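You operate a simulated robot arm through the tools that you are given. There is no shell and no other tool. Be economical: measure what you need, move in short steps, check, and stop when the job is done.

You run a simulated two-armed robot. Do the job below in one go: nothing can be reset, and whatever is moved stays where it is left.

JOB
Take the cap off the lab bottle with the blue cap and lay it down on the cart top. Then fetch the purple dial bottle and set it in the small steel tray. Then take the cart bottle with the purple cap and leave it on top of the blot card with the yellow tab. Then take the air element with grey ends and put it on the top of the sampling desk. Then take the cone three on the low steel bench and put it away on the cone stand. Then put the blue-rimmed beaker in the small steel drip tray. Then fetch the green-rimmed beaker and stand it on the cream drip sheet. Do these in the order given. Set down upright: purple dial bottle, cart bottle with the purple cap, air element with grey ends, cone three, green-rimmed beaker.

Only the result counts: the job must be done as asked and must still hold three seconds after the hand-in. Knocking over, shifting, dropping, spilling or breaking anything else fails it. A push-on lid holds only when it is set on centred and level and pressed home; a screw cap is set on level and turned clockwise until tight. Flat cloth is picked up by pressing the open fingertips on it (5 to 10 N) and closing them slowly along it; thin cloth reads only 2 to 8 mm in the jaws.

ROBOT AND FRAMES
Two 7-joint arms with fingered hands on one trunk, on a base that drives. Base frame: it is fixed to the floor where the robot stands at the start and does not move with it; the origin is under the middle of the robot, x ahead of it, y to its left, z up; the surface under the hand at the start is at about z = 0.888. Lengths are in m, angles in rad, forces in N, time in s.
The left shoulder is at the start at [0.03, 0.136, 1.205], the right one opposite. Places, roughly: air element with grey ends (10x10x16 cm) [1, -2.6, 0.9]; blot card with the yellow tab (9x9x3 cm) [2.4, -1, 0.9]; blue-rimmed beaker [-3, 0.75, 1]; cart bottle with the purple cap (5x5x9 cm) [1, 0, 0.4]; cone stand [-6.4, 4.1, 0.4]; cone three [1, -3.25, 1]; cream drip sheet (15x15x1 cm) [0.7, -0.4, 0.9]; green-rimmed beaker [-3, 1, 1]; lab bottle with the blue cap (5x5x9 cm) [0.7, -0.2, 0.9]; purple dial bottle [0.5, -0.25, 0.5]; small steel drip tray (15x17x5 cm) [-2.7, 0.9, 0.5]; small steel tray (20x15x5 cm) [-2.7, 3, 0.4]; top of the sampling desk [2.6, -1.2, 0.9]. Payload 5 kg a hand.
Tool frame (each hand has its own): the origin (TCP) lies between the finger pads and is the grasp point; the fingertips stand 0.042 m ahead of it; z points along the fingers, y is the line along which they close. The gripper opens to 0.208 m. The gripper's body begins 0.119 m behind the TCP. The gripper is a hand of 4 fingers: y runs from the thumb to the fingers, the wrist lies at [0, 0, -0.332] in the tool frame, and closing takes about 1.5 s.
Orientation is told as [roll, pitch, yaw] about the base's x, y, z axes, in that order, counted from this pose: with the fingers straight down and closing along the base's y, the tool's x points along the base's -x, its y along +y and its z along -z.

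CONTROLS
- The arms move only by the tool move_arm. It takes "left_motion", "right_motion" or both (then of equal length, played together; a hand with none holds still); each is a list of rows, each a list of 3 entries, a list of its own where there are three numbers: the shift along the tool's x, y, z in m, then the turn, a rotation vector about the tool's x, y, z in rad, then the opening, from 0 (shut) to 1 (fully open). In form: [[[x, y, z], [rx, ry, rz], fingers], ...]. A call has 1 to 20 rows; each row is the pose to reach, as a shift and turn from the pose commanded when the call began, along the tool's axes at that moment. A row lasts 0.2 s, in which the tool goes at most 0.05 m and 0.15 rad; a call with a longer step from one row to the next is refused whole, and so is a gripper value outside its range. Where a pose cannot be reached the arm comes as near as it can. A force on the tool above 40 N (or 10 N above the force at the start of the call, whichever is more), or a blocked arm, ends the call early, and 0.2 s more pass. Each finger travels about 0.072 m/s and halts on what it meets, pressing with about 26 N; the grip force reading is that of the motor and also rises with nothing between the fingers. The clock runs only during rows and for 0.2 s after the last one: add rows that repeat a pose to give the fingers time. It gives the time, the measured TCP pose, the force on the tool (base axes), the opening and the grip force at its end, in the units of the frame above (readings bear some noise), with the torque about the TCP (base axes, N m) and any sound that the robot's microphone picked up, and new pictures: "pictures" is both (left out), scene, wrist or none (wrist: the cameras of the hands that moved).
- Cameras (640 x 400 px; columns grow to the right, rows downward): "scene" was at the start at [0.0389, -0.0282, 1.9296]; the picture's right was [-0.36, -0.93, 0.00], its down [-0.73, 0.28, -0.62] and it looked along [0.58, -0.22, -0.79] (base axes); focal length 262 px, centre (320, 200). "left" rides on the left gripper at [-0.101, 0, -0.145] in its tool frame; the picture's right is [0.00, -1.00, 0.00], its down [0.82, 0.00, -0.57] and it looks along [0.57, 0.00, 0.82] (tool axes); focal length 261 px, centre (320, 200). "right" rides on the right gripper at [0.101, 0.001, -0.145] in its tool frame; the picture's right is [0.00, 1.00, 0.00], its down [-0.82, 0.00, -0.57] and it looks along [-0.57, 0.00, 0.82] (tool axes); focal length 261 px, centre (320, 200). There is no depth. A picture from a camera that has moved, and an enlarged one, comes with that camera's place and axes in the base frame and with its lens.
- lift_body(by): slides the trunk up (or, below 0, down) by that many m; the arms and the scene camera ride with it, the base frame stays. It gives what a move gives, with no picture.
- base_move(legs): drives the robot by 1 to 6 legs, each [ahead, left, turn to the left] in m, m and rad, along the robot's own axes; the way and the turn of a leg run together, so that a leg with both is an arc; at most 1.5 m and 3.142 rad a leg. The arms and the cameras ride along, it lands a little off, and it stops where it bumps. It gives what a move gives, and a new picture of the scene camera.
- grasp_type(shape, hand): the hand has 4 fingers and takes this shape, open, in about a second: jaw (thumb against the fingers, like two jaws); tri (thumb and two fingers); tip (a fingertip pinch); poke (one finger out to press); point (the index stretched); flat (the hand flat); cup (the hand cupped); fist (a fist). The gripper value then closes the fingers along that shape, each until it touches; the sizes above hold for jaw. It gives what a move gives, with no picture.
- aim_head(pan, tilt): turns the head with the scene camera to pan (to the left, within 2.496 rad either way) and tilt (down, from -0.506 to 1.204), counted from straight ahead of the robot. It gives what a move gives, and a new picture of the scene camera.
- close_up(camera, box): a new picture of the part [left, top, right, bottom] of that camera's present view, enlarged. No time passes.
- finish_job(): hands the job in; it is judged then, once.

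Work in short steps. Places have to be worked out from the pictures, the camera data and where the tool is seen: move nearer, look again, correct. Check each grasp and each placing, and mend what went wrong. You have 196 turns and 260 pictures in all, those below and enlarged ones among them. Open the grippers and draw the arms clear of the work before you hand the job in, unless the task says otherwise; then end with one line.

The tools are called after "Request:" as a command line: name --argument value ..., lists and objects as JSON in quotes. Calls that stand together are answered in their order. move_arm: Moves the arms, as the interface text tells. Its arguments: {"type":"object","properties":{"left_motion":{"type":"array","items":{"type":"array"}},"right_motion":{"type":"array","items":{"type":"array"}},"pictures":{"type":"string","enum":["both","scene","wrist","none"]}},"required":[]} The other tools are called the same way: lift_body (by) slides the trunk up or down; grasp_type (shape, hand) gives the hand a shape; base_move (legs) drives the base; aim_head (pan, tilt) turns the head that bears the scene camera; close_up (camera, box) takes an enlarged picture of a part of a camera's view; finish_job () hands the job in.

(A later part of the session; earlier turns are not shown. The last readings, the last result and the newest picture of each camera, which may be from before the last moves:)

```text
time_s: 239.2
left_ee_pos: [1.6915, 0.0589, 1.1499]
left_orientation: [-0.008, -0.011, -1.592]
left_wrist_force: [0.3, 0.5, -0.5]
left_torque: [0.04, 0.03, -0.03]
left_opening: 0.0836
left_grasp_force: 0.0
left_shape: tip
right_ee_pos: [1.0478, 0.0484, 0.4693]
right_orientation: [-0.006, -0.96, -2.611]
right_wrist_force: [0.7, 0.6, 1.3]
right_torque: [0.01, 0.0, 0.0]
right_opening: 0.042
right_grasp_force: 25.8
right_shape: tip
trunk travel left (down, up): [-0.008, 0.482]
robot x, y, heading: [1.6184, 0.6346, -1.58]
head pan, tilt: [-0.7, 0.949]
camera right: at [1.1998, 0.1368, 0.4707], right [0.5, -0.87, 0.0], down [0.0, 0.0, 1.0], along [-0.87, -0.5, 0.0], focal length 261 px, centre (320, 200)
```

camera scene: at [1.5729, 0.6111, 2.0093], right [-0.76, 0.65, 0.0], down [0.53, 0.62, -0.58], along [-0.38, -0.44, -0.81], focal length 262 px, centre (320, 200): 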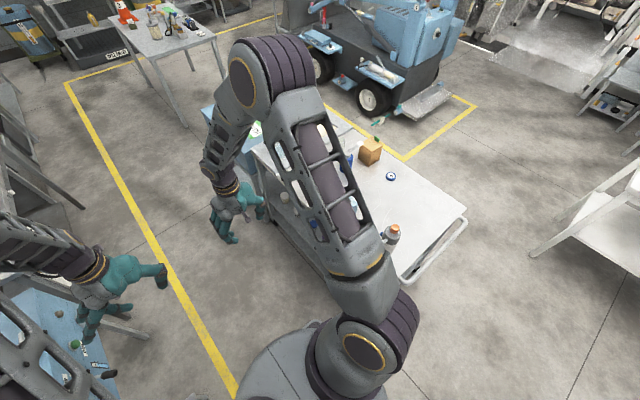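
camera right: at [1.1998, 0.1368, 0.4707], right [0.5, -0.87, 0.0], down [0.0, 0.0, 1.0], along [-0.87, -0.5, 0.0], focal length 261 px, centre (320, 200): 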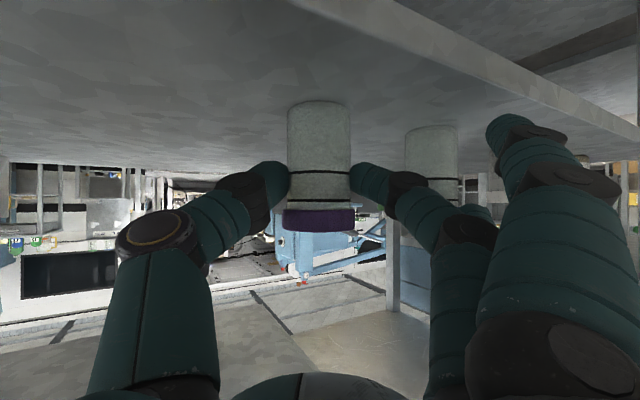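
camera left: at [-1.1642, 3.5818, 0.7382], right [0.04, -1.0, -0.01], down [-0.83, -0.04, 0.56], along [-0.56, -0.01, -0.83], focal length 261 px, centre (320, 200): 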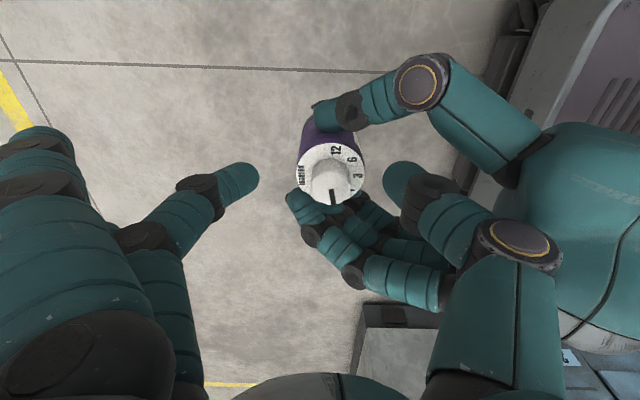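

Good grip (0.042). Lift 3 cm and pull back out.

Request:
move_arm --right_motion '[[[-0.012, 0, -0.009], [0, 0, 0], 0], [[-0.025, 0, -0.017], [0, 0, 0], 0], [[-0.004, 0, -0.047], [0, 0, 0], 0], [[0.019, 0, -0.079], [0, 0, 0], 0], [[0.042, 0, -0.111], [0, 0, 0], 0], [[0.065, 0, -0.143], [0, 0, 0], 0], [[0.09, 0, -0.18], [0, 0, 0], 0]]' --pictures "both"

```text
time_s: 240.8
left_ee_pos: [1.6936, 0.0591, 1.1504]
left_orientation: [-0.009, -0.01, -1.592]
left_wrist_force: [0.5, 0.7, 1.0]
left_torque: [-0.02, 0.01, -0.03]
left_opening: 0.0836
left_grasp_force: 0.0
left_shape: tip
right_ee_pos: [1.2215, 0.1453, 0.5012]
right_orientation: [-0.005, -0.962, -2.61]
right_wrist_force: [0.3, -0.2, -0.2]
right_torque: [0.01, -0.04, 0.05]
right_opening: 0.0421
right_grasp_force: 25.8
right_shape: tip
trunk travel left (down, up): [-0.008, 0.482]
robot x, y, heading: [1.6252, 0.6369, -1.578]
head pan, tilt: [-0.7, 0.949]
camera scene: at [1.5734, 0.6119, 1.7094], right [-0.76, 0.65, 0.0], down [0.53, 0.62, -0.58], along [-0.38, -0.44, -0.81], focal length 262 px, centre (320, 200)
camera right: at [1.373, 0.234, 0.502], right [0.5, -0.87, 0.0], down [0.0, 0.0, 1.0], along [-0.87, -0.5, 0.0], focal length 261 px, centre (320, 200)
```

scene: 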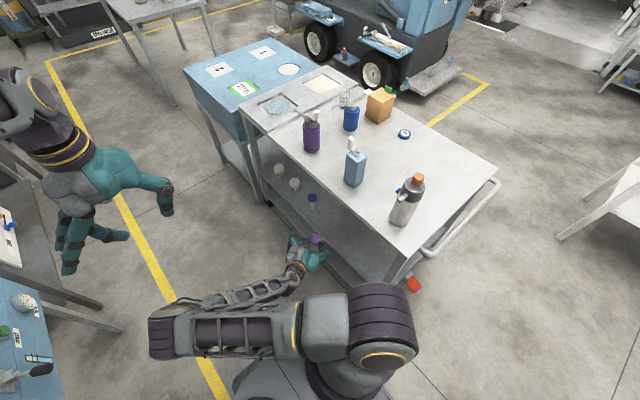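
right: 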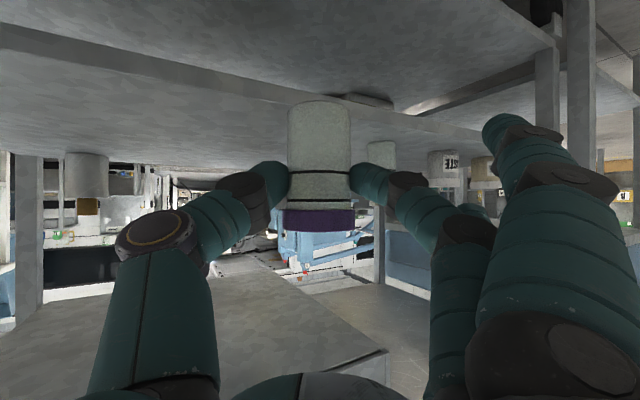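

Bottle held. Withdraw a bit more, raise the trunk, and drive down the aisle toward the sampling desk.

Request:
move_arm --right_motion '[[[0.023, 0, -0.033], [0, 0, 0], 0], [[0.046, 0, -0.066], [0, 0, 0], 0], [[0.069, 0, -0.098], [0, 0, 0], 0], [[0.075, 0, -0.107], [0, 0, 0], 0]]' --pictures "none"

Request:
lift_body --by 0.45

Request:
aim_head --pan 0.5 --tilt 0.7

```text
time_s: 241.8
left_ee_pos: [1.6932, 0.0586, 1.1496]
left_orientation: [-0.008, -0.013, -1.596]
left_wrist_force: [0.3, 0.2, 0.6]
left_torque: [-0.01, -0.01, 0.04]
left_opening: 0.0838
left_grasp_force: 0.1
left_shape: tip
right_ee_pos: [1.3335, 0.2115, 0.5004]
right_orientation: [-0.006, -0.959, -2.612]
right_wrist_force: [-0.1, -0.3, -0.2]
right_torque: [-0.02, -0.02, -0.01]
right_opening: 0.0421
right_grasp_force: 26.4
right_shape: tip
trunk travel left (down, up): [-0.008, 0.482]
robot x, y, heading: [1.6259, 0.6359, -1.579]
head pan, tilt: [-0.7, 0.949]
```

```text
refused: 0.45 is not a number from -0.4 to 0.4
```

```text
time_s: 243.2
left_ee_pos: [1.6934, 0.0575, 1.1489]
left_orientation: [-0.009, -0.01, -1.592]
left_wrist_force: [0.4, -0.1, 0.2]
left_torque: [0.02, 0.02, 0.0]
left_opening: 0.0834
left_grasp_force: 0.1
left_shape: tip
right_ee_pos: [1.3327, 0.2117, 0.5002]
right_orientation: [-0.006, -0.958, -2.609]
right_wrist_force: [-0.2, -0.6, -0.5]
right_torque: [0.02, 0.0, 0.01]
right_opening: 0.042
right_grasp_force: 26.3
right_shape: tip
trunk travel left (down, up): [-0.008, 0.482]
robot x, y, heading: [1.6171, 0.6382, -1.576]
head pan, tilt: [0.499, 0.7]
camera scene: at [1.6602, 0.5917, 1.729], right [-0.88, -0.47, 0.0], down [-0.3, 0.57, -0.76], along [0.36, -0.67, -0.64], focal length 262 px, centre (320, 200)
```

scene: 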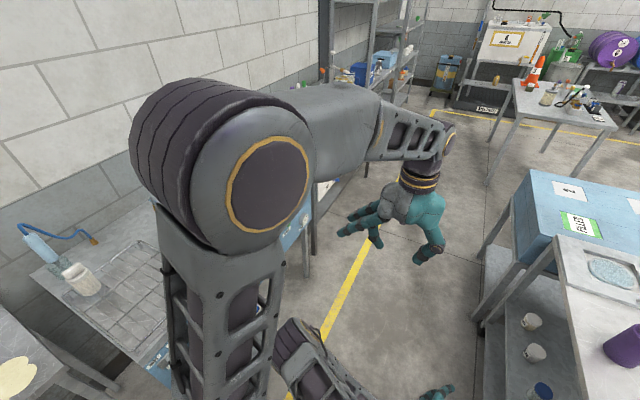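

Request:
lift_body --by 0.4

Request:
move_arm --right_motion '[[[-0.033, 0, -0.023], [0, 0, 0], 0], [[-0.066, 0, -0.046], [0, 0, 0], 0], [[-0.098, 0, -0.069], [0, 0, 0], 0], [[-0.131, 0, -0.092], [0, 0, 0], 0], [[-0.164, 0, -0.115], [0, 0, 0], 0], [[-0.205, 0, -0.143], [0, 0, 0], 0]]' --left_motion '[[[0, 0, 0.03], [0, 0, 0], 0.4], [[0, 0, 0.06], [0, 0, 0], 0.4], [[0, 0, 0.09], [0, 0, 0], 0.4], [[0, 0, 0.12], [0, 0, 0], 0.4], [[0, 0, 0.15], [0, 0, 0], 0.4], [[0, 0, 0.18], [0, 0, 0], 0.4]]' --pictures "none"

Request:
base_move --legs '[[1.4, 0, 0]]'

Request:
aim_head --pan 1.3 --tilt 0.8

```text
time_s: 247.0
left_ee_pos: [1.6935, 0.0575, 1.5488]
left_orientation: [-0.009, -0.012, -1.594]
left_wrist_force: [-1.4, -0.5, -0.2]
left_torque: [0.02, -0.01, 0.0]
left_opening: 0.0836
left_grasp_force: 0.0
left_shape: tip
right_ee_pos: [1.3333, 0.2109, 0.9007]
right_orientation: [-0.006, -0.957, -2.611]
right_wrist_force: [-0.2, 0.3, -0.7]
right_torque: [0.0, 0.0, -0.04]
right_opening: 0.0423
right_grasp_force: 25.2
right_shape: tip
trunk travel left (down, up): [-0.408, 0.082]
robot x, y, heading: [1.6218, 0.637, -1.578]
head pan, tilt: [0.499, 0.7]
```

```text
time_s: 248.6
left_ee_pos: [1.6862, 0.0582, 1.3746]
left_orientation: [-0.017, -0.019, -1.594]
left_wrist_force: [1.2, -0.3, 0.3]
left_torque: [0.08, 0.02, 0.01]
left_opening: 0.0835
left_grasp_force: 0.1
left_shape: tip
right_ee_pos: [1.3083, 0.2199, 1.1508]
right_orientation: [-0.053, -0.972, -2.607]
right_wrist_force: [0.0, 0.2, -1.1]
right_torque: [0.04, 0.01, -0.02]
right_opening: 0.0416
right_grasp_force: 26.0
right_shape: tip
trunk travel left (down, up): [-0.408, 0.082]
robot x, y, heading: [1.6175, 0.64, -1.58]
head pan, tilt: [0.499, 0.7]
stopped in row 6 (right hand): the arm was blocked; the commanded pose is now the measured one
```

```text
time_s: 255.7
left_ee_pos: [1.7216, -1.3758, 1.3751]
left_orientation: [-0.018, -0.019, -1.559]
left_wrist_force: [-0.7, 0.2, 0.3]
left_torque: [0.03, 0.0, 0.0]
left_opening: 0.0838
left_grasp_force: 0.0
left_shape: tip
right_ee_pos: [1.3361, -1.2273, 1.1511]
right_orientation: [-0.052, -0.973, -2.571]
right_wrist_force: [0.1, 0.0, -0.3]
right_torque: [0.01, 0.02, -0.03]
right_opening: 0.0417
right_grasp_force: 26.5
right_shape: tip
trunk travel left (down, up): [-0.408, 0.082]
robot x, y, heading: [1.6377, -0.7983, -1.538]
head pan, tilt: [0.499, 0.7]
camera scene: at [1.6761, -0.8432, 2.1291], right [-0.86, -0.5, 0.0], down [-0.32, 0.56, -0.76], along [0.38, -0.66, -0.64], focal length 262 px, centre (320, 200)
```

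scene: 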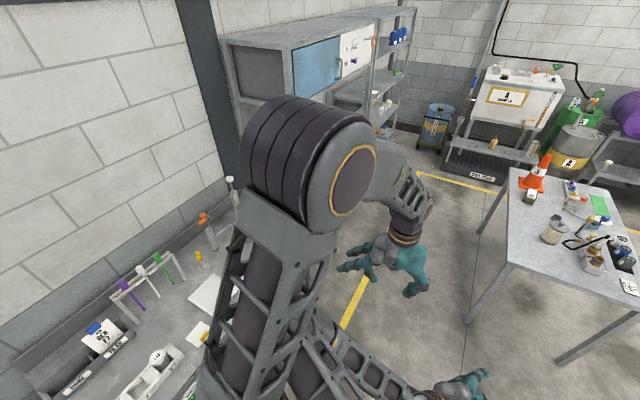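

```text
time_s: 256.9
left_ee_pos: [1.721, -1.3754, 1.3736]
left_orientation: [-0.017, -0.019, -1.558]
left_wrist_force: [0.3, 0.1, -0.2]
left_torque: [0.01, 0.0, -0.02]
left_opening: 0.0834
left_grasp_force: 0.1
left_shape: tip
right_ee_pos: [1.3367, -1.2264, 1.1495]
right_orientation: [-0.053, -0.972, -2.572]
right_wrist_force: [-0.4, -0.3, -0.6]
right_torque: [0.02, -0.02, 0.0]
right_opening: 0.0418
right_grasp_force: 25.9
right_shape: tip
trunk travel left (down, up): [-0.408, 0.082]
robot x, y, heading: [1.6348, -0.7989, -1.542]
head pan, tilt: [1.3, 0.799]
camera scene: at [1.7117, -0.7894, 2.1208], right [-0.24, -0.97, 0.0], down [-0.7, 0.17, -0.7], along [0.68, -0.17, -0.72], focal length 262 px, centre (320, 200)
```

scene: 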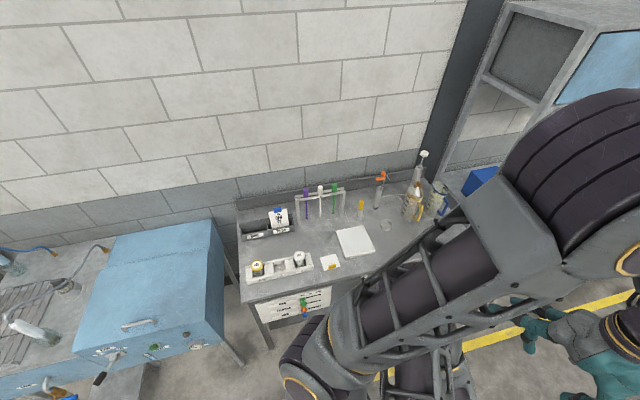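

The small card with a yellow tab appears near pixel (330,262). Enlarge.

Request:
close_up --camera "scene" --box '[225, 160, 465, 320]'

```text
2.50 times, centred on (345, 240) of scene
camera zoom: at [1.7117, -0.7894, 2.1208], right [-0.24, -0.97, 0.0], down [-0.7, 0.17, -0.7], along [0.68, -0.17, -0.72], focal length 656 px, centre (258, 100)
```

zoom: 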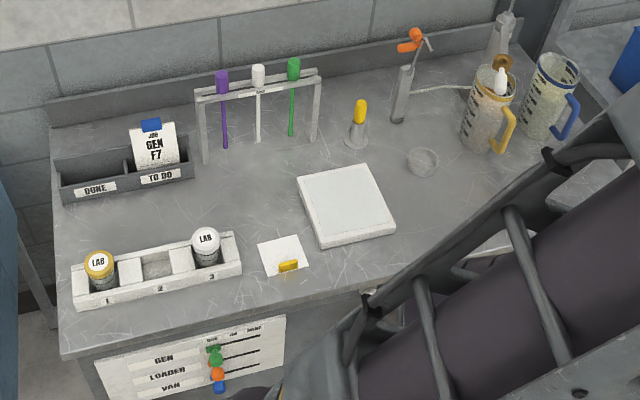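

The card lies at about (2.415, -1.02) with its tab toward me. Turn to face the desk, then re-aim the right hand to point 45° left so its spare fingers clear the LAB rack.

Request:
base_move --legs '[[0, 0, 1.54]]'

Request:
move_arm --right_motion '[[[0, 0, 0], [-0.114, 0, -0.08], 0], [[0, 0, 0], [-0.229, 0, -0.16], 0], [[0, 0, 0], [-0.343, 0, -0.24], 0], [[0, 0, 0], [-0.457, 0, -0.32], 0], [[0, 0, 0], [-0.572, 0, -0.401], 0], [[0, 0, 0], [-0.686, 0, -0.481], 0], [[0, 0, 0], [-0.801, 0, -0.561], 0], [[0, 0, 0], [-0.915, 0, -0.641], 0], [[0, 0, 0], [-1.03, 0, -0.721], 0], [[0, 0, 0], [-1.144, 0, -0.802], 0], [[0, 0, 0], [-1.258, 0, -0.882], 0], [[0, 0, 0], [-1.373, 0, -0.962], 0], [[0, 0, 0], [-1.487, 0, -1.042], 0]]' --pictures "none"

Request:
aim_head --pan -0.3 --tilt 0.95

```text
time_s: 260.9
left_ee_pos: [2.2186, -0.7553, 1.3747]
left_orientation: [-0.017, -0.02, -0.06]
left_wrist_force: [0.4, -0.4, -0.5]
left_torque: [0.0, 0.0, -0.01]
left_opening: 0.0834
left_grasp_force: 0.1
left_shape: tip
right_ee_pos: [2.0411, -1.1267, 1.1511]
right_orientation: [-0.052, -0.972, -1.075]
right_wrist_force: [-0.5, -0.8, -0.4]
right_torque: [0.02, 0.01, -0.01]
right_opening: 0.0418
right_grasp_force: 25.9
right_shape: tip
trunk travel left (down, up): [-0.408, 0.082]
robot x, y, heading: [1.638, -0.7973, -0.045]
head pan, tilt: [1.3, 0.799]
camera scene: at [1.6296, -0.7208, 2.1208], right [0.95, -0.31, 0.0], down [-0.22, -0.68, -0.7], along [0.22, 0.66, -0.72], focal length 262 px, centre (320, 200)
```

scene: 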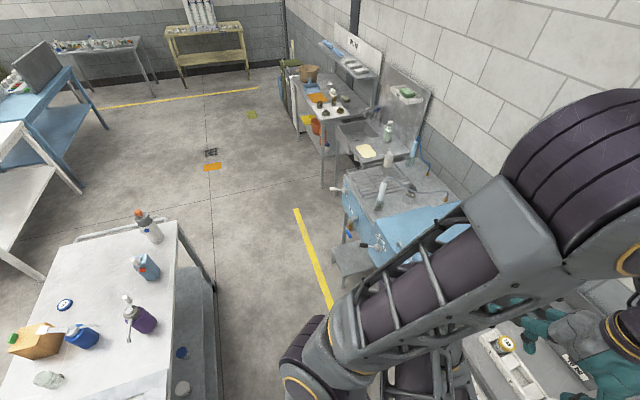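

```text
time_s: 263.9
left_ee_pos: [2.2168, -0.7586, 1.3747]
left_orientation: [-0.016, -0.02, -0.063]
left_wrist_force: [-0.1, 1.1, -0.2]
left_torque: [-0.06, -0.03, 0.0]
left_opening: 0.0837
left_grasp_force: 0.0
left_shape: tip
right_ee_pos: [2.0073, -1.0904, 1.0713]
right_orientation: [0.003, -0.747, 0.803]
right_wrist_force: [0.4, -0.1, -0.7]
right_torque: [0.03, -0.01, -0.01]
right_opening: 0.0409
right_grasp_force: 25.8
right_shape: tip
right hand out of reach, approached as far as the arm can: row 1, 2, 3, 4, 5, 6, 7, 8, 9, 10, 11, 12
trunk travel left (down, up): [-0.408, 0.082]
robot x, y, heading: [1.6359, -0.8026, -0.045]
head pan, tilt: [1.3, 0.799]
stopped in row 13 (right hand): the arm was blocked; the commanded pose is now the measured one
```

```text
time_s: 265.6
left_ee_pos: [2.2177, -0.756, 1.3742]
left_orientation: [-0.017, -0.018, -0.062]
left_wrist_force: [-0.6, -0.1, 0.1]
left_torque: [-0.03, 0.03, 0.01]
left_opening: 0.0839
left_grasp_force: 0.0
left_shape: tip
right_ee_pos: [2.0079, -1.0892, 1.0704]
right_orientation: [0.004, -0.748, 0.803]
right_wrist_force: [0.4, 0.5, 0.7]
right_torque: [-0.02, 0.01, 0.0]
right_opening: 0.0407
right_grasp_force: 26.2
right_shape: tip
trunk travel left (down, up): [-0.408, 0.082]
robot x, y, heading: [1.6364, -0.7983, -0.042]
head pan, tilt: [-0.3, 0.949]
camera scene: at [1.6733, -0.8224, 2.1093], right [-0.34, -0.94, 0.0], down [-0.77, 0.27, -0.58], along [0.55, -0.2, -0.81], focal length 262 px, centre (320, 200)
```

scene: 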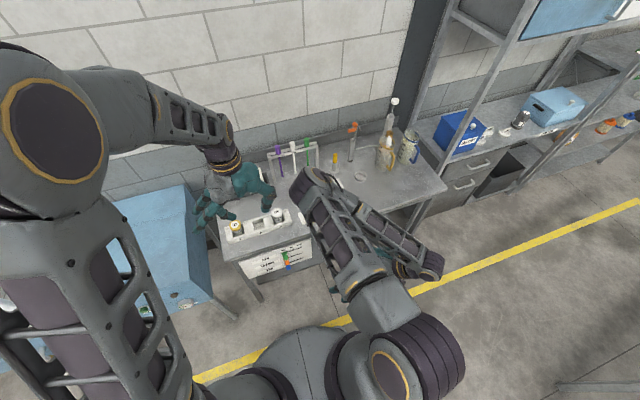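

The arm was cramped so the hand pitched a bit; extending outward I'll restore the 35° tilt and bring the bottle over the card at safe height.

Request:
move_arm --right_motion '[[[-0.022, -0.025, 0.0215], [0, -0.02, 0], 0], [[-0.044, -0.05, 0.043], [0, -0.04, 0], 0], [[-0.065, -0.075, 0.0645], [0, -0.06, 0], 0], [[-0.087, -0.1, 0.086], [0, -0.085, 0], 0], [[-0.109, -0.125, 0.1075], [0, -0.105, 0], 0], [[-0.131, -0.15, 0.129], [0, -0.13, 0], 0], [[-0.153, -0.174, 0.1505], [0, -0.15, 0], 0], [[-0.174, -0.199, 0.172], [0, -0.17, 0], 0], [[-0.196, -0.224, 0.1935], [0, -0.19, 0], 0], [[-0.218, -0.249, 0.215], [0, -0.213, 0], 0]]' --pictures "both"

Request:
close_up --camera "scene" --box '[200, 130, 440, 290]'

```text
time_s: 267.8
left_ee_pos: [2.2182, -0.7568, 1.3735]
left_orientation: [-0.017, -0.019, -0.064]
left_wrist_force: [0.4, 1.1, -0.8]
left_torque: [-0.01, 0.1, 0.0]
left_opening: 0.0838
left_grasp_force: 0.1
left_shape: tip
right_ee_pos: [2.3976, -1.0436, 1.0571]
right_orientation: [0.007, -0.958, 0.8]
right_wrist_force: [-0.6, 0.0, -0.2]
right_torque: [0.05, -0.01, 0.04]
right_opening: 0.0407
right_grasp_force: 26.3
right_shape: tip
trunk travel left (down, up): [-0.408, 0.082]
robot x, y, heading: [1.6376, -0.7991, -0.053]
head pan, tilt: [-0.3, 0.949]
camera scene: at [1.6748, -0.8227, 2.1092], right [-0.34, -0.94, 0.0], down [-0.77, 0.28, -0.58], along [0.55, -0.2, -0.81], focal length 262 px, centre (320, 200)
camera right: at [2.2738, -1.1702, 1.0583], right [-0.72, 0.7, 0.01], down [0.01, 0.0, 1.0], along [0.7, 0.72, 0.0], focal length 261 px, centre (320, 200)
```

scene: 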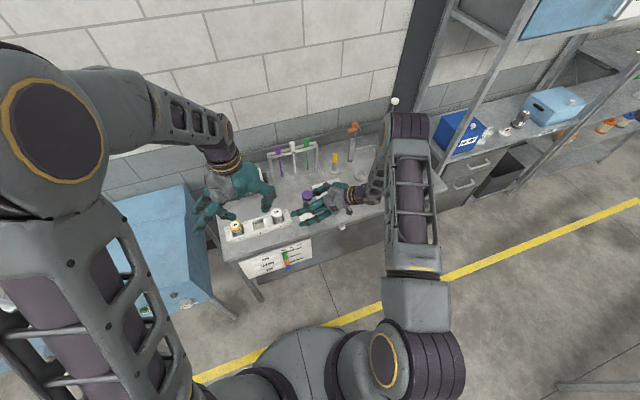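
right: 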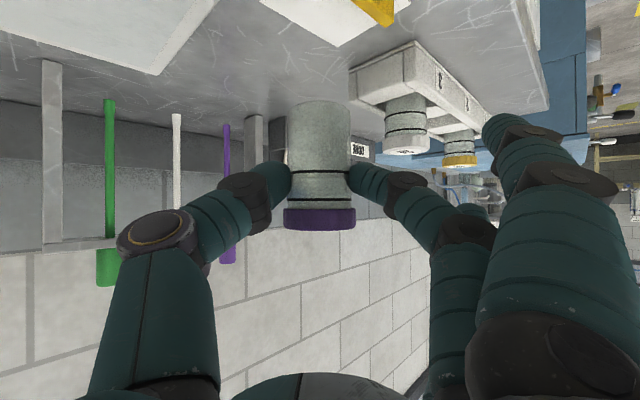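

```text
2.50 times, centred on (320, 210) of scene
camera zoom: at [1.6748, -0.8227, 2.1092], right [-0.34, -0.94, 0.0], down [-0.77, 0.28, -0.58], along [0.55, -0.2, -0.81], focal length 656 px, centre (320, 175)
```

zoom: 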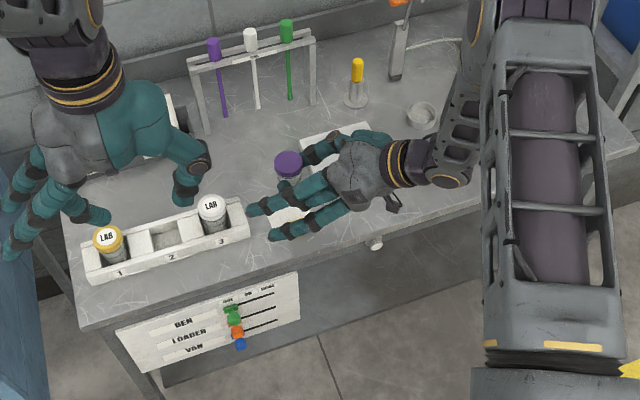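

The bottle is above the card. Lower to ~1.5 cm above it with a 1 cm lateral correction and check.

Request:
move_arm --right_motion '[[[0.015, 0.002, 0.0135], [0, 0, 0], 0], [[0.03, 0.005, 0.027], [0, 0, 0], 0], [[0.045, 0.005, 0.04], [0, 0, 0], 0], [[0.06, 0.005, 0.0536], [0, 0, 0], 0]]' --pictures "wrist"

Request:
close_up --camera "scene" --box '[250, 150, 390, 250]'

```text
time_s: 268.8
left_ee_pos: [2.2198, -0.7572, 1.3739]
left_orientation: [-0.015, -0.02, -0.063]
left_wrist_force: [0.4, -0.4, -0.2]
left_torque: [0.05, 0.05, 0.01]
left_opening: 0.0839
left_grasp_force: 0.1
left_shape: tip
right_ee_pos: [2.4039, -1.031, 0.9786]
right_orientation: [0.003, -0.961, 0.802]
right_wrist_force: [1.6, -0.2, 0.1]
right_torque: [0.0, 0.09, 0.07]
right_opening: 0.0404
right_grasp_force: 26.1
right_shape: tip
trunk travel left (down, up): [-0.408, 0.082]
robot x, y, heading: [1.6383, -0.7984, -0.048]
head pan, tilt: [-0.3, 0.949]
camera right: at [2.2795, -1.1569, 0.9791], right [-0.72, 0.7, 0.01], down [0.01, 0.0, 1.0], along [0.7, 0.72, 0.0], focal length 261 px, centre (320, 200)
```

right: 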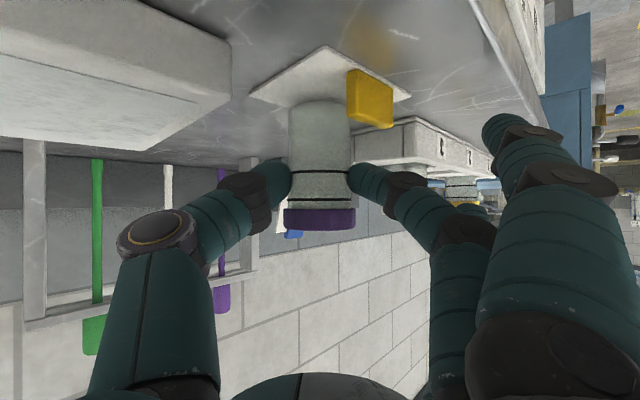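

```text
4.00 times, centred on (320, 200) of scene
camera zoom: at [1.6747, -0.8234, 2.1092], right [-0.34, -0.94, 0.0], down [-0.77, 0.28, -0.58], along [0.55, -0.2, -0.81], focal length 1050 px, centre (320, 200)
```

zoom: 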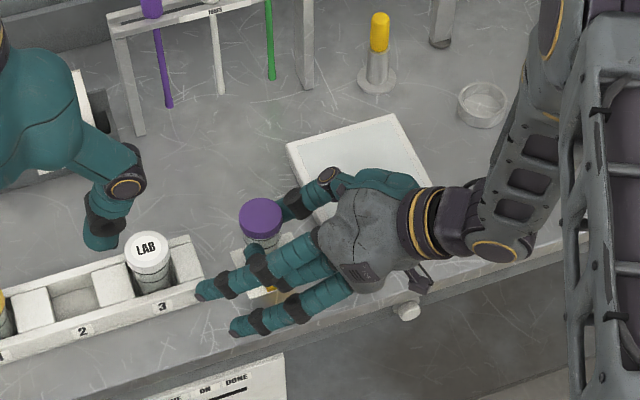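

I see the card and tab clearly; the bottle should go ~2 cm further forward. Move forward, then lower gently to contact.

Request:
move_arm --right_motion '[[[-0.0127, 0.006, 0.018], [0, 0, 0], 0], [[-0.0086, 0.006, 0.0209], [0, 0, 0], 0], [[-0.0045, 0.006, 0.0238], [0, 0, 0], 0], [[-0.0004, 0.006, 0.0266], [0, 0, 0], 0], [[0.002, 0.006, 0.0284], [0, 0, 0], 0]]' --pictures "wrist"

```text
time_s: 269.9
left_ee_pos: [2.2174, -0.7566, 1.3761]
left_orientation: [-0.017, -0.021, -0.061]
left_wrist_force: [0.7, 0.5, -1.2]
left_torque: [0.03, 0.1, 0.01]
left_opening: 0.0838
left_grasp_force: 0.1
left_shape: tip
right_ee_pos: [2.4169, -1.0108, 0.9714]
right_orientation: [-0.004, -0.975, 0.809]
right_wrist_force: [-6.9, -2.0, 23.6]
right_torque: [0.58, -0.14, 0.23]
right_opening: 0.0422
right_grasp_force: 25.9
right_shape: tip
trunk travel left (down, up): [-0.408, 0.082]
robot x, y, heading: [1.6326, -0.7937, -0.045]
head pan, tilt: [-0.3, 0.949]
stopped in row 5 (right hand): the force on the tool passed its limit at 43 N (the readings are from after the stop); the commanded pose is now the measured one
camera right: at [2.2929, -1.1361, 0.9693], right [-0.72, 0.7, 0.0], down [-0.01, -0.01, 1.0], along [0.7, 0.72, 0.01], focal length 261 px, centre (320, 200)
```

right: 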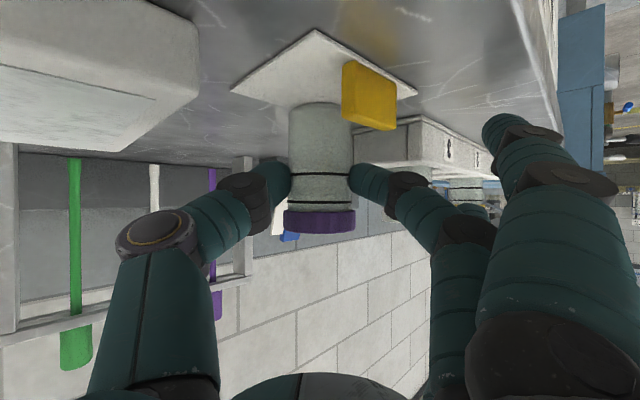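

Contact. Enlarge the wrist view to judge where the base sits on the card.

Request:
close_up --camera "right" --box '[220, 10, 440, 150]'

```text
2.86 times, centred on (330, 80) of right
camera zoom: at [2.2929, -1.1361, 0.9693], right [-0.72, 0.7, 0.0], down [-0.01, -0.01, 1.0], along [0.7, 0.72, 0.01], focal length 745 px, centre (291, 543)
```

zoom: 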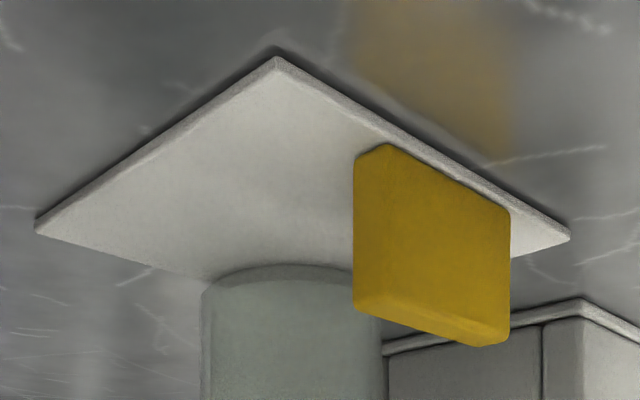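

From geometry the bottle (5 cm wide) touches the card but ~3.5 cm too far forward. Lift 1.5 cm, move back 3 cm, and lower again.

Request:
move_arm --right_motion '[[[-0.0124, 0.002, -0.0084], [0, 0.01, 0], 0], [[-0.0004, 0.002, -0.025], [0, 0.015, 0], 0], [[0.0046, 0.002, -0.033], [0, 0.015, 0], 0], [[0.0095, 0.002, -0.0295], [0, 0.015, 0], 0], [[0.0128, 0.002, -0.027], [0, 0.015, 0], 0]]' --pictures "wrist"

Request:
close_up --camera "right" --box '[220, 10, 440, 150]'

```text
time_s: 271.1
left_ee_pos: [2.2173, -0.7567, 1.3745]
left_orientation: [-0.017, -0.021, -0.061]
left_wrist_force: [0.0, 0.0, 0.6]
left_torque: [0.0, 0.0, 0.04]
left_opening: 0.0837
left_grasp_force: 0.1
left_shape: tip
right_ee_pos: [2.393, -1.0316, 0.9729]
right_orientation: [-0.004, -0.953, 0.808]
right_wrist_force: [-0.2, -1.0, -1.5]
right_torque: [0.0, 0.0, 0.08]
right_opening: 0.0423
right_grasp_force: 26.5
right_shape: tip
trunk travel left (down, up): [-0.408, 0.082]
robot x, y, heading: [1.6357, -0.795, -0.042]
head pan, tilt: [-0.3, 0.949]
camera right: at [2.2691, -1.1579, 0.9751], right [-0.72, 0.7, 0.0], down [0.01, 0.0, 1.0], along [0.7, 0.72, -0.01], focal length 261 px, centre (320, 200)
```

right: 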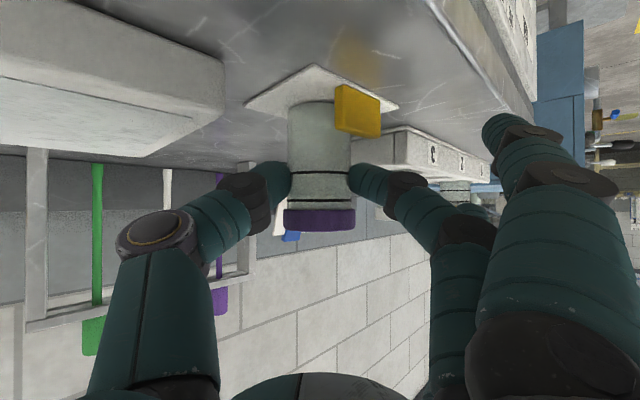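

```text
2.86 times, centred on (330, 80) of right
camera zoom: at [2.2691, -1.1579, 0.9751], right [-0.72, 0.7, 0.0], down [0.01, 0.0, 1.0], along [0.7, 0.72, -0.01], focal length 745 px, centre (291, 543)
```

zoom: 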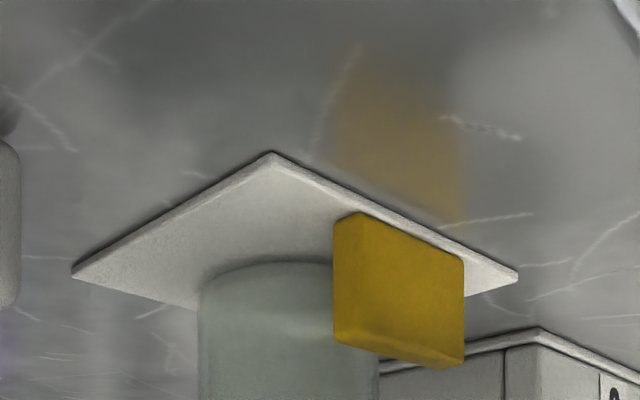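

Now the bottle axis is right over the card's centre, about 9 mm above. Lower to contact.

Request:
move_arm --right_motion '[[[0.0025, 0, 0.0017], [0, 0, 0], 0], [[0.005, 0, 0.0034], [0, 0, 0], 0], [[0.0075, 0, 0.0052], [0, 0, 0], 0], [[0.0095, 0, 0.0065], [0, 0, 0], 0]]' --pictures "none"

Request:
close_up --camera "right" --box '[220, 10, 440, 150]'

```text
time_s: 271.9
left_ee_pos: [2.2177, -0.7569, 1.3759]
left_orientation: [-0.018, -0.019, -0.062]
left_wrist_force: [0.7, -0.5, -0.3]
left_torque: [0.01, 0.07, 0.01]
left_opening: 0.0831
left_grasp_force: 0.1
left_shape: tip
right_ee_pos: [2.3975, -1.0304, 0.9708]
right_orientation: [-0.01, -0.965, 0.81]
right_wrist_force: [-4.2, -1.1, 21.8]
right_torque: [0.44, -0.26, -0.01]
right_opening: 0.0428
right_grasp_force: 26.6
right_shape: tip
trunk travel left (down, up): [-0.408, 0.082]
robot x, y, heading: [1.6357, -0.7966, -0.047]
head pan, tilt: [-0.3, 0.949]
stopped in row 3 (right hand): the force on the tool passed its limit at 43 N (the readings are from after the stop); the commanded pose is now the measured one
```

```text
2.86 times, centred on (330, 80) of right
camera zoom: at [2.2736, -1.1562, 0.9706], right [-0.72, 0.7, 0.0], down [0.0, 0.0, 1.0], along [0.7, 0.72, 0.0], focal length 745 px, centre (291, 543)
```

zoom: 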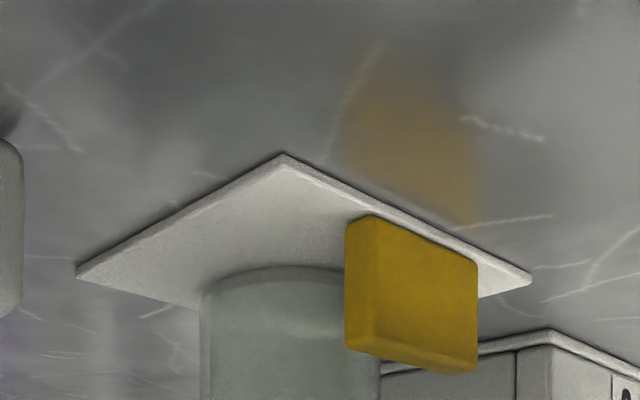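

Contact with the far edge first (bottle leans ~5°). Pitch the hand up 0.1 rad while easing, then lower again.

Request:
move_arm --right_motion '[[[-0.004, 0, -0.003], [0, -0.05, 0], 0], [[-0.004, 0, -0.003], [0, -0.1, 0], 0], [[-0.001, 0, -0.001], [0, -0.1, 0], 0], [[0.001, 0, 0.001], [0, -0.1, 0], 0]]' --pictures "none"

Request:
close_up --camera "right" --box '[220, 10, 440, 150]'

```text
time_s: 272.9
left_ee_pos: [2.2172, -0.7575, 1.3746]
left_orientation: [-0.017, -0.019, -0.062]
left_wrist_force: [1.1, -0.4, -0.1]
left_torque: [0.03, -0.01, 0.01]
left_opening: 0.0837
left_grasp_force: 0.0
left_shape: tip
right_ee_pos: [2.3982, -1.0297, 0.9688]
right_orientation: [-0.015, -1.065, 0.814]
right_wrist_force: [1.8, 1.8, 13.5]
right_torque: [0.28, -0.19, 0.01]
right_opening: 0.0424
right_grasp_force: 26.0
right_shape: tip
trunk travel left (down, up): [-0.408, 0.082]
robot x, y, heading: [1.6335, -0.799, -0.041]
head pan, tilt: [-0.3, 0.949]
```

```text
2.86 times, centred on (330, 80) of right
camera zoom: at [2.275, -1.1548, 0.9512], right [-0.72, 0.7, 0.0], down [-0.07, -0.07, 0.99], along [0.69, 0.71, 0.1], focal length 745 px, centre (291, 543)
```

zoom: 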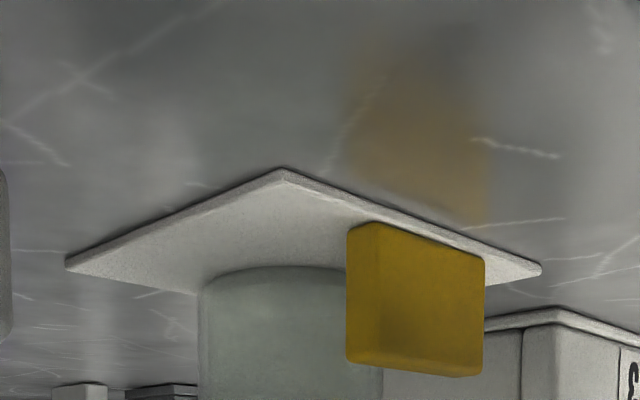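

Now contact is light and close to even. Open gently and back out along the fingers.

Request:
move_arm --right_motion '[[[0, 0, 0], [0, 0, 0], 0.12], [[0, 0, 0], [0, 0, 0], 0.2], [[0, 0, 0], [0, 0, 0], 0.3], [[0, 0, 0], [0, 0, 0], 0.38], [[0, 0, 0], [0, 0, 0], 0.4], [[0, 0, -0.02], [0, 0, 0], 0.4], [[-0.01, 0, -0.05], [0, 0, 0], 0.4], [[-0.025, 0, -0.09], [0, 0, 0], 0.4], [[-0.04, 0, -0.13], [0, 0, 0], 0.4]]' --pictures "wrist"

Request:
close_up --camera "scene" --box '[250, 150, 390, 250]'

```text
time_s: 274.9
left_ee_pos: [2.2168, -0.7581, 1.3755]
left_orientation: [-0.018, -0.022, -0.061]
left_wrist_force: [-1.2, 0.4, -0.4]
left_torque: [0.0, -0.13, -0.01]
left_opening: 0.0835
left_grasp_force: 0.0
left_shape: tip
right_ee_pos: [2.3301, -1.1002, 1.0669]
right_orientation: [-0.009, -1.064, 0.812]
right_wrist_force: [-0.7, 0.4, -0.6]
right_torque: [-0.02, -0.07, -0.17]
right_opening: 0.0825
right_grasp_force: 0.1
right_shape: tip
trunk travel left (down, up): [-0.408, 0.082]
robot x, y, heading: [1.6339, -0.7955, -0.042]
head pan, tilt: [-0.3, 0.949]
camera right: at [2.2065, -1.2246, 1.0496], right [-0.72, 0.7, 0.0], down [-0.07, -0.07, 0.99], along [0.69, 0.72, 0.1], focal length 261 px, centre (320, 200)
```

right: 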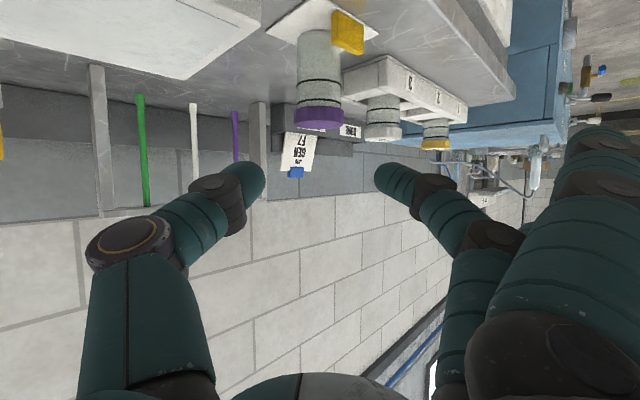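

```text
4.00 times, centred on (320, 200) of scene
camera zoom: at [1.6706, -0.8235, 2.1094], right [-0.34, -0.94, 0.0], down [-0.76, 0.28, -0.58], along [0.55, -0.2, -0.81], focal length 1050 px, centre (320, 200)
```

zoom: 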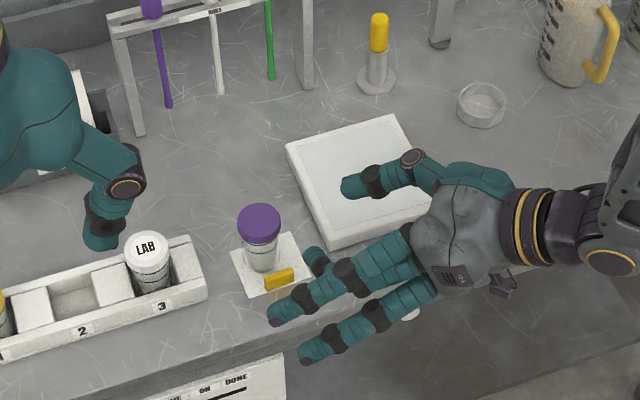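

Bottle stands upright on the card. Next, look at the low steel bench for the air element.

Request:
aim_head --pan -1.75 --tilt 0.6

Request:
close_up --camera "scene" --box '[200, 100, 500, 300]'

```text
time_s: 276.5
left_ee_pos: [2.2181, -0.7572, 1.3751]
left_orientation: [-0.017, -0.018, -0.063]
left_wrist_force: [0.3, -0.9, -0.2]
left_torque: [0.01, -0.01, -0.02]
left_opening: 0.0833
left_grasp_force: 0.2
left_shape: tip
right_ee_pos: [2.3306, -1.0996, 1.0658]
right_orientation: [-0.009, -1.061, 0.813]
right_wrist_force: [-0.2, 0.4, 0.6]
right_torque: [-0.02, -0.02, -0.02]
right_opening: 0.0826
right_grasp_force: 0.1
right_shape: tip
trunk travel left (down, up): [-0.408, 0.082]
robot x, y, heading: [1.6366, -0.7983, -0.045]
head pan, tilt: [-1.751, 0.6]
camera scene: at [1.5846, -0.8845, 2.1377], right [-0.97, 0.22, 0.0], down [0.13, 0.55, -0.82], along [-0.18, -0.8, -0.57], focal length 262 px, centre (320, 200)
```

scene: 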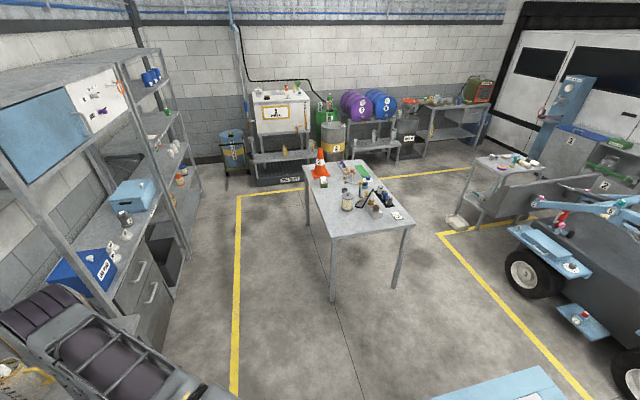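

```text
2.00 times, centred on (350, 200) of scene
camera zoom: at [1.5846, -0.8845, 2.1377], right [-0.97, 0.22, 0.0], down [0.13, 0.55, -0.82], along [-0.18, -0.8, -0.57], focal length 525 px, centre (260, 200)
```

zoom: 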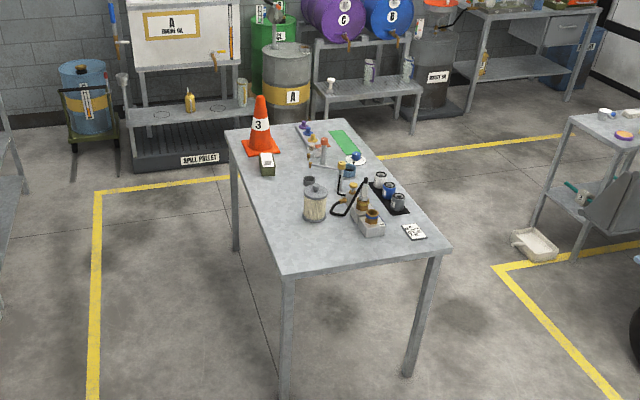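

The air element (pleated canister with grey ends) is at about (1.0, -2.5); cone three at (1.08, -3.1). Retract the right hand to neutral, set the jaw shape, and drive to the bench's +x side facing it.

Request:
move_arm --right_motion '[[[-0.02, 0.005, -0.03], [0, 0, 0], 0.4], [[-0.035, 0.01, -0.06], [0.045, 0.1, 0.077], 0.4], [[-0.05, 0.02, -0.09], [0.091, 0.199, 0.155], 0.4], [[-0.06, 0.03, -0.12], [0.136, 0.299, 0.232], 0.4], [[-0.07, 0.04, -0.15], [0.182, 0.398, 0.309], 0.4], [[-0.08, 0.05, -0.175], [0.228, 0.498, 0.387], 0.4], [[-0.09, 0.06, -0.195], [0.273, 0.598, 0.464], 0.4], [[-0.1, 0.07, -0.21], [0.319, 0.697, 0.541], 0.4], [[-0.107, 0.075, -0.219], [0.364, 0.797, 0.618], 0.4], [[-0.107, 0.075, -0.219], [0.41, 0.896, 0.696], 0.4], [[-0.107, 0.075, -0.219], [0.455, 0.996, 0.773], 0.4]]' --pictures "none"

Request:
grasp_type --shape "jaw" --hand "right"

Request:
base_move --legs '[[0, 0, -1.526], [1.5, 0, 0]]'

```text
time_s: 278.9
left_ee_pos: [2.2176, -0.7525, 1.3743]
left_orientation: [-0.02, -0.02, -0.062]
left_wrist_force: [0.8, 2.5, -0.1]
left_torque: [-0.43, 0.02, -0.01]
left_opening: 0.0836
left_grasp_force: 0.1
left_shape: tip
right_ee_pos: [2.179, -1.1434, 1.2691]
right_orientation: [-0.012, 0.001, -0.058]
right_wrist_force: [-0.3, 1.5, 0.3]
right_torque: [-0.22, -0.03, 0.0]
right_opening: 0.0833
right_grasp_force: 0.0
right_shape: tip
trunk travel left (down, up): [-0.408, 0.082]
robot x, y, heading: [1.635, -0.7975, -0.05]
head pan, tilt: [-1.751, 0.6]
```

```text
time_s: 279.8
left_ee_pos: [2.218, -0.7581, 1.3748]
left_orientation: [-0.018, -0.019, -0.063]
left_wrist_force: [-0.5, 0.2, 0.3]
left_torque: [0.05, 0.04, 0.01]
left_opening: 0.0837
left_grasp_force: 0.1
left_shape: tip
right_ee_pos: [2.1806, -1.147, 1.2674]
right_orientation: [-0.005, -0.001, -0.054]
right_wrist_force: [-0.3, 0.4, 0.9]
right_torque: [0.02, 0.0, -0.02]
right_opening: 0.2082
right_grasp_force: 0.0
right_shape: jaw
trunk travel left (down, up): [-0.408, 0.082]
robot x, y, heading: [1.6363, -0.8, -0.046]
head pan, tilt: [-1.751, 0.6]
```

```text
time_s: 290.9
left_ee_pos: [1.5445, -2.8427, 1.3738]
left_orientation: [-0.016, -0.02, -1.681]
left_wrist_force: [0.6, 0.3, 0.0]
left_torque: [0.0, 0.0, 0.0]
left_opening: 0.0836
left_grasp_force: 0.0
left_shape: tip
right_ee_pos: [1.1577, -2.7882, 1.2669]
right_orientation: [-0.006, -0.001, -1.673]
right_wrist_force: [-0.1, 0.5, 0.3]
right_torque: [-0.01, 0.0, 0.0]
right_opening: 0.208
right_grasp_force: 0.0
right_shape: jaw
trunk travel left (down, up): [-0.408, 0.082]
robot x, y, heading: [1.5262, -2.2574, -1.662]
head pan, tilt: [-1.751, 0.6]
camera scene: at [1.446, -2.2076, 2.1377], right [0.27, 0.96, 0.0], down [0.54, -0.15, -0.83], along [-0.79, 0.22, -0.56], focal length 262 px, centre (320, 200)
```

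scene: 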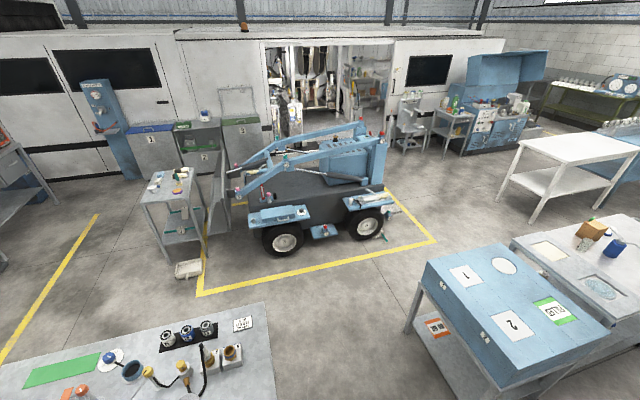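

Too near the bench edge to turn; strafe left 0.32, go forward 0.4, then turn right to face the bench.

Request:
base_move --legs '[[0, 0.34, 0.09], [0.42, 0, 0], [0, 0, -1.571]]'

Request:
aim_head --pan -0.1 --tilt 0.95

```text
time_s: 299.1
left_ee_pos: [1.2739, -2.7641, 1.3741]
left_orientation: [-0.017, -0.02, 3.112]
left_wrist_force: [0.2, 0.6, 0.0]
left_torque: [-0.01, -0.02, -0.01]
left_opening: 0.0838
left_grasp_force: 0.0
left_shape: tip
right_ee_pos: [1.2985, -2.375, 1.2667]
right_orientation: [-0.004, -0.001, 3.12]
right_wrist_force: [-0.8, 0.2, 0.5]
right_torque: [-0.03, 0.01, 0.01]
right_opening: 0.2081
right_grasp_force: 0.0
right_shape: jaw
trunk travel left (down, up): [-0.408, 0.082]
robot x, y, heading: [1.8552, -2.7021, 3.126]
head pan, tilt: [-1.751, 0.6]
camera scene: at [1.8989, -2.6185, 2.1377], right [0.98, -0.19, 0.0], down [-0.11, -0.55, -0.83], along [0.16, 0.81, -0.56], focal length 262 px, centre (320, 200)
```

scene: 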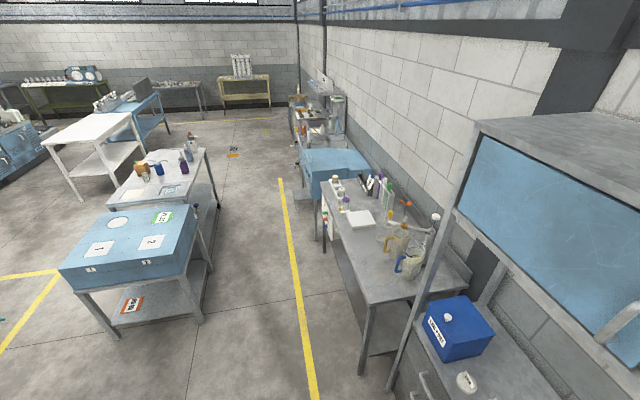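

```text
time_s: 300.8
left_ee_pos: [1.2746, -2.7648, 1.3746]
left_orientation: [-0.017, -0.019, 3.113]
left_wrist_force: [0.4, 1.0, -0.1]
left_torque: [0.02, 0.04, 0.01]
left_opening: 0.0834
left_grasp_force: 0.1
left_shape: tip
right_ee_pos: [1.2977, -2.3756, 1.2676]
right_orientation: [-0.006, -0.004, 3.12]
right_wrist_force: [-0.1, 0.4, 0.7]
right_torque: [0.0, -0.03, -0.03]
right_opening: 0.208
right_grasp_force: 0.0
right_shape: jaw
trunk travel left (down, up): [-0.408, 0.082]
robot x, y, heading: [1.8533, -2.7042, 3.123]
head pan, tilt: [-0.099, 0.949]
camera scene: at [1.8096, -2.6971, 2.1093], right [0.11, 0.99, 0.0], down [0.81, -0.09, -0.58], along [-0.58, 0.07, -0.81], focal length 262 px, centre (320, 200)
```

scene: 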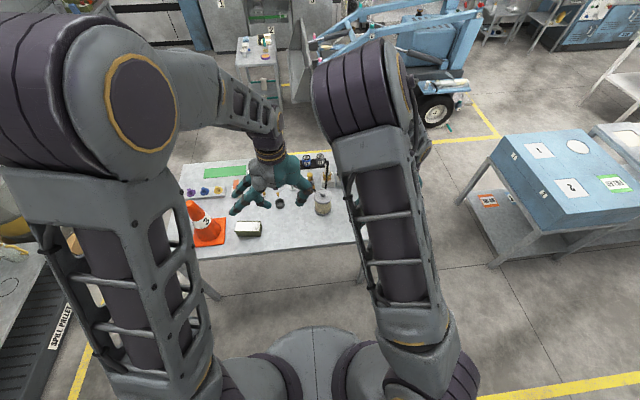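

The air element's top is at about (1.0, -2.58). Move the right hand over it at height and look down.

Request:
move_arm --right_motion '[[[-0.036, 0.027, 0], [0, 0, 0], 1], [[-0.072, 0.053, 0], [0, 0, 0], 1], [[-0.108, 0.08, 0], [0, 0, 0], 1], [[-0.144, 0.106, 0], [0, 0, 0], 1], [[-0.18, 0.133, 0], [0, 0, 0], 1], [[-0.216, 0.159, 0], [0, 0, 0], 1], [[-0.252, 0.186, 0], [0, 0, 0], 1], [[-0.288, 0.212, 0], [0, 0, 0], 1]]' --pictures "both"

```text
time_s: 302.6
left_ee_pos: [1.2723, -2.7671, 1.3725]
left_orientation: [-0.018, -0.018, 3.115]
left_wrist_force: [-0.7, 0.3, -0.5]
left_torque: [0.06, -0.11, -0.03]
left_opening: 0.0838
left_grasp_force: 0.0
left_shape: tip
right_ee_pos: [1.0058, -2.5802, 1.2659]
right_orientation: [-0.006, 0.002, 3.117]
right_wrist_force: [-0.5, 1.0, -0.2]
right_torque: [0.01, -0.13, -0.02]
right_opening: 0.208
right_grasp_force: 0.0
right_shape: jaw
trunk travel left (down, up): [-0.408, 0.082]
robot x, y, heading: [1.8551, -2.704, 3.125]
head pan, tilt: [-0.099, 0.949]
camera scene: at [1.8068, -2.6976, 2.1091], right [0.11, 0.99, 0.0], down [0.81, -0.09, -0.58], along [-0.58, 0.07, -0.81], focal length 262 px, centre (320, 200)
camera right: at [1.1043, -2.5827, 1.4112], right [-0.03, -1.0, -0.01], down [-0.82, 0.02, 0.57], along [-0.57, 0.02, -0.82], focal length 261 px, centre (320, 200)
```

scene: 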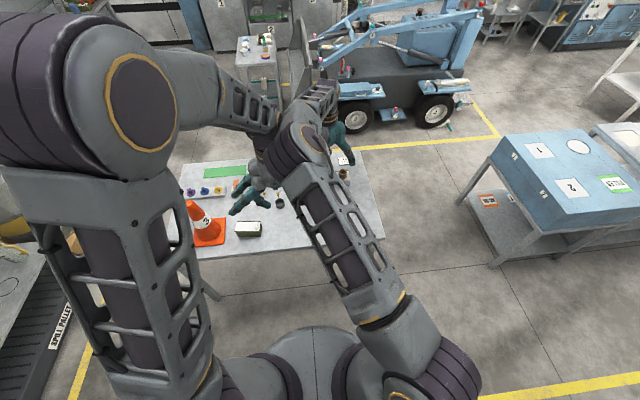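
right: 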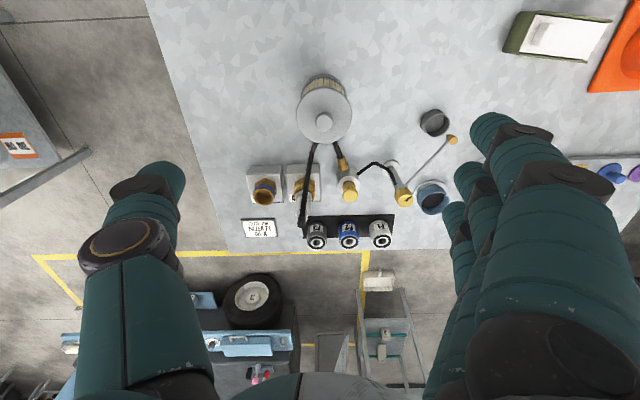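

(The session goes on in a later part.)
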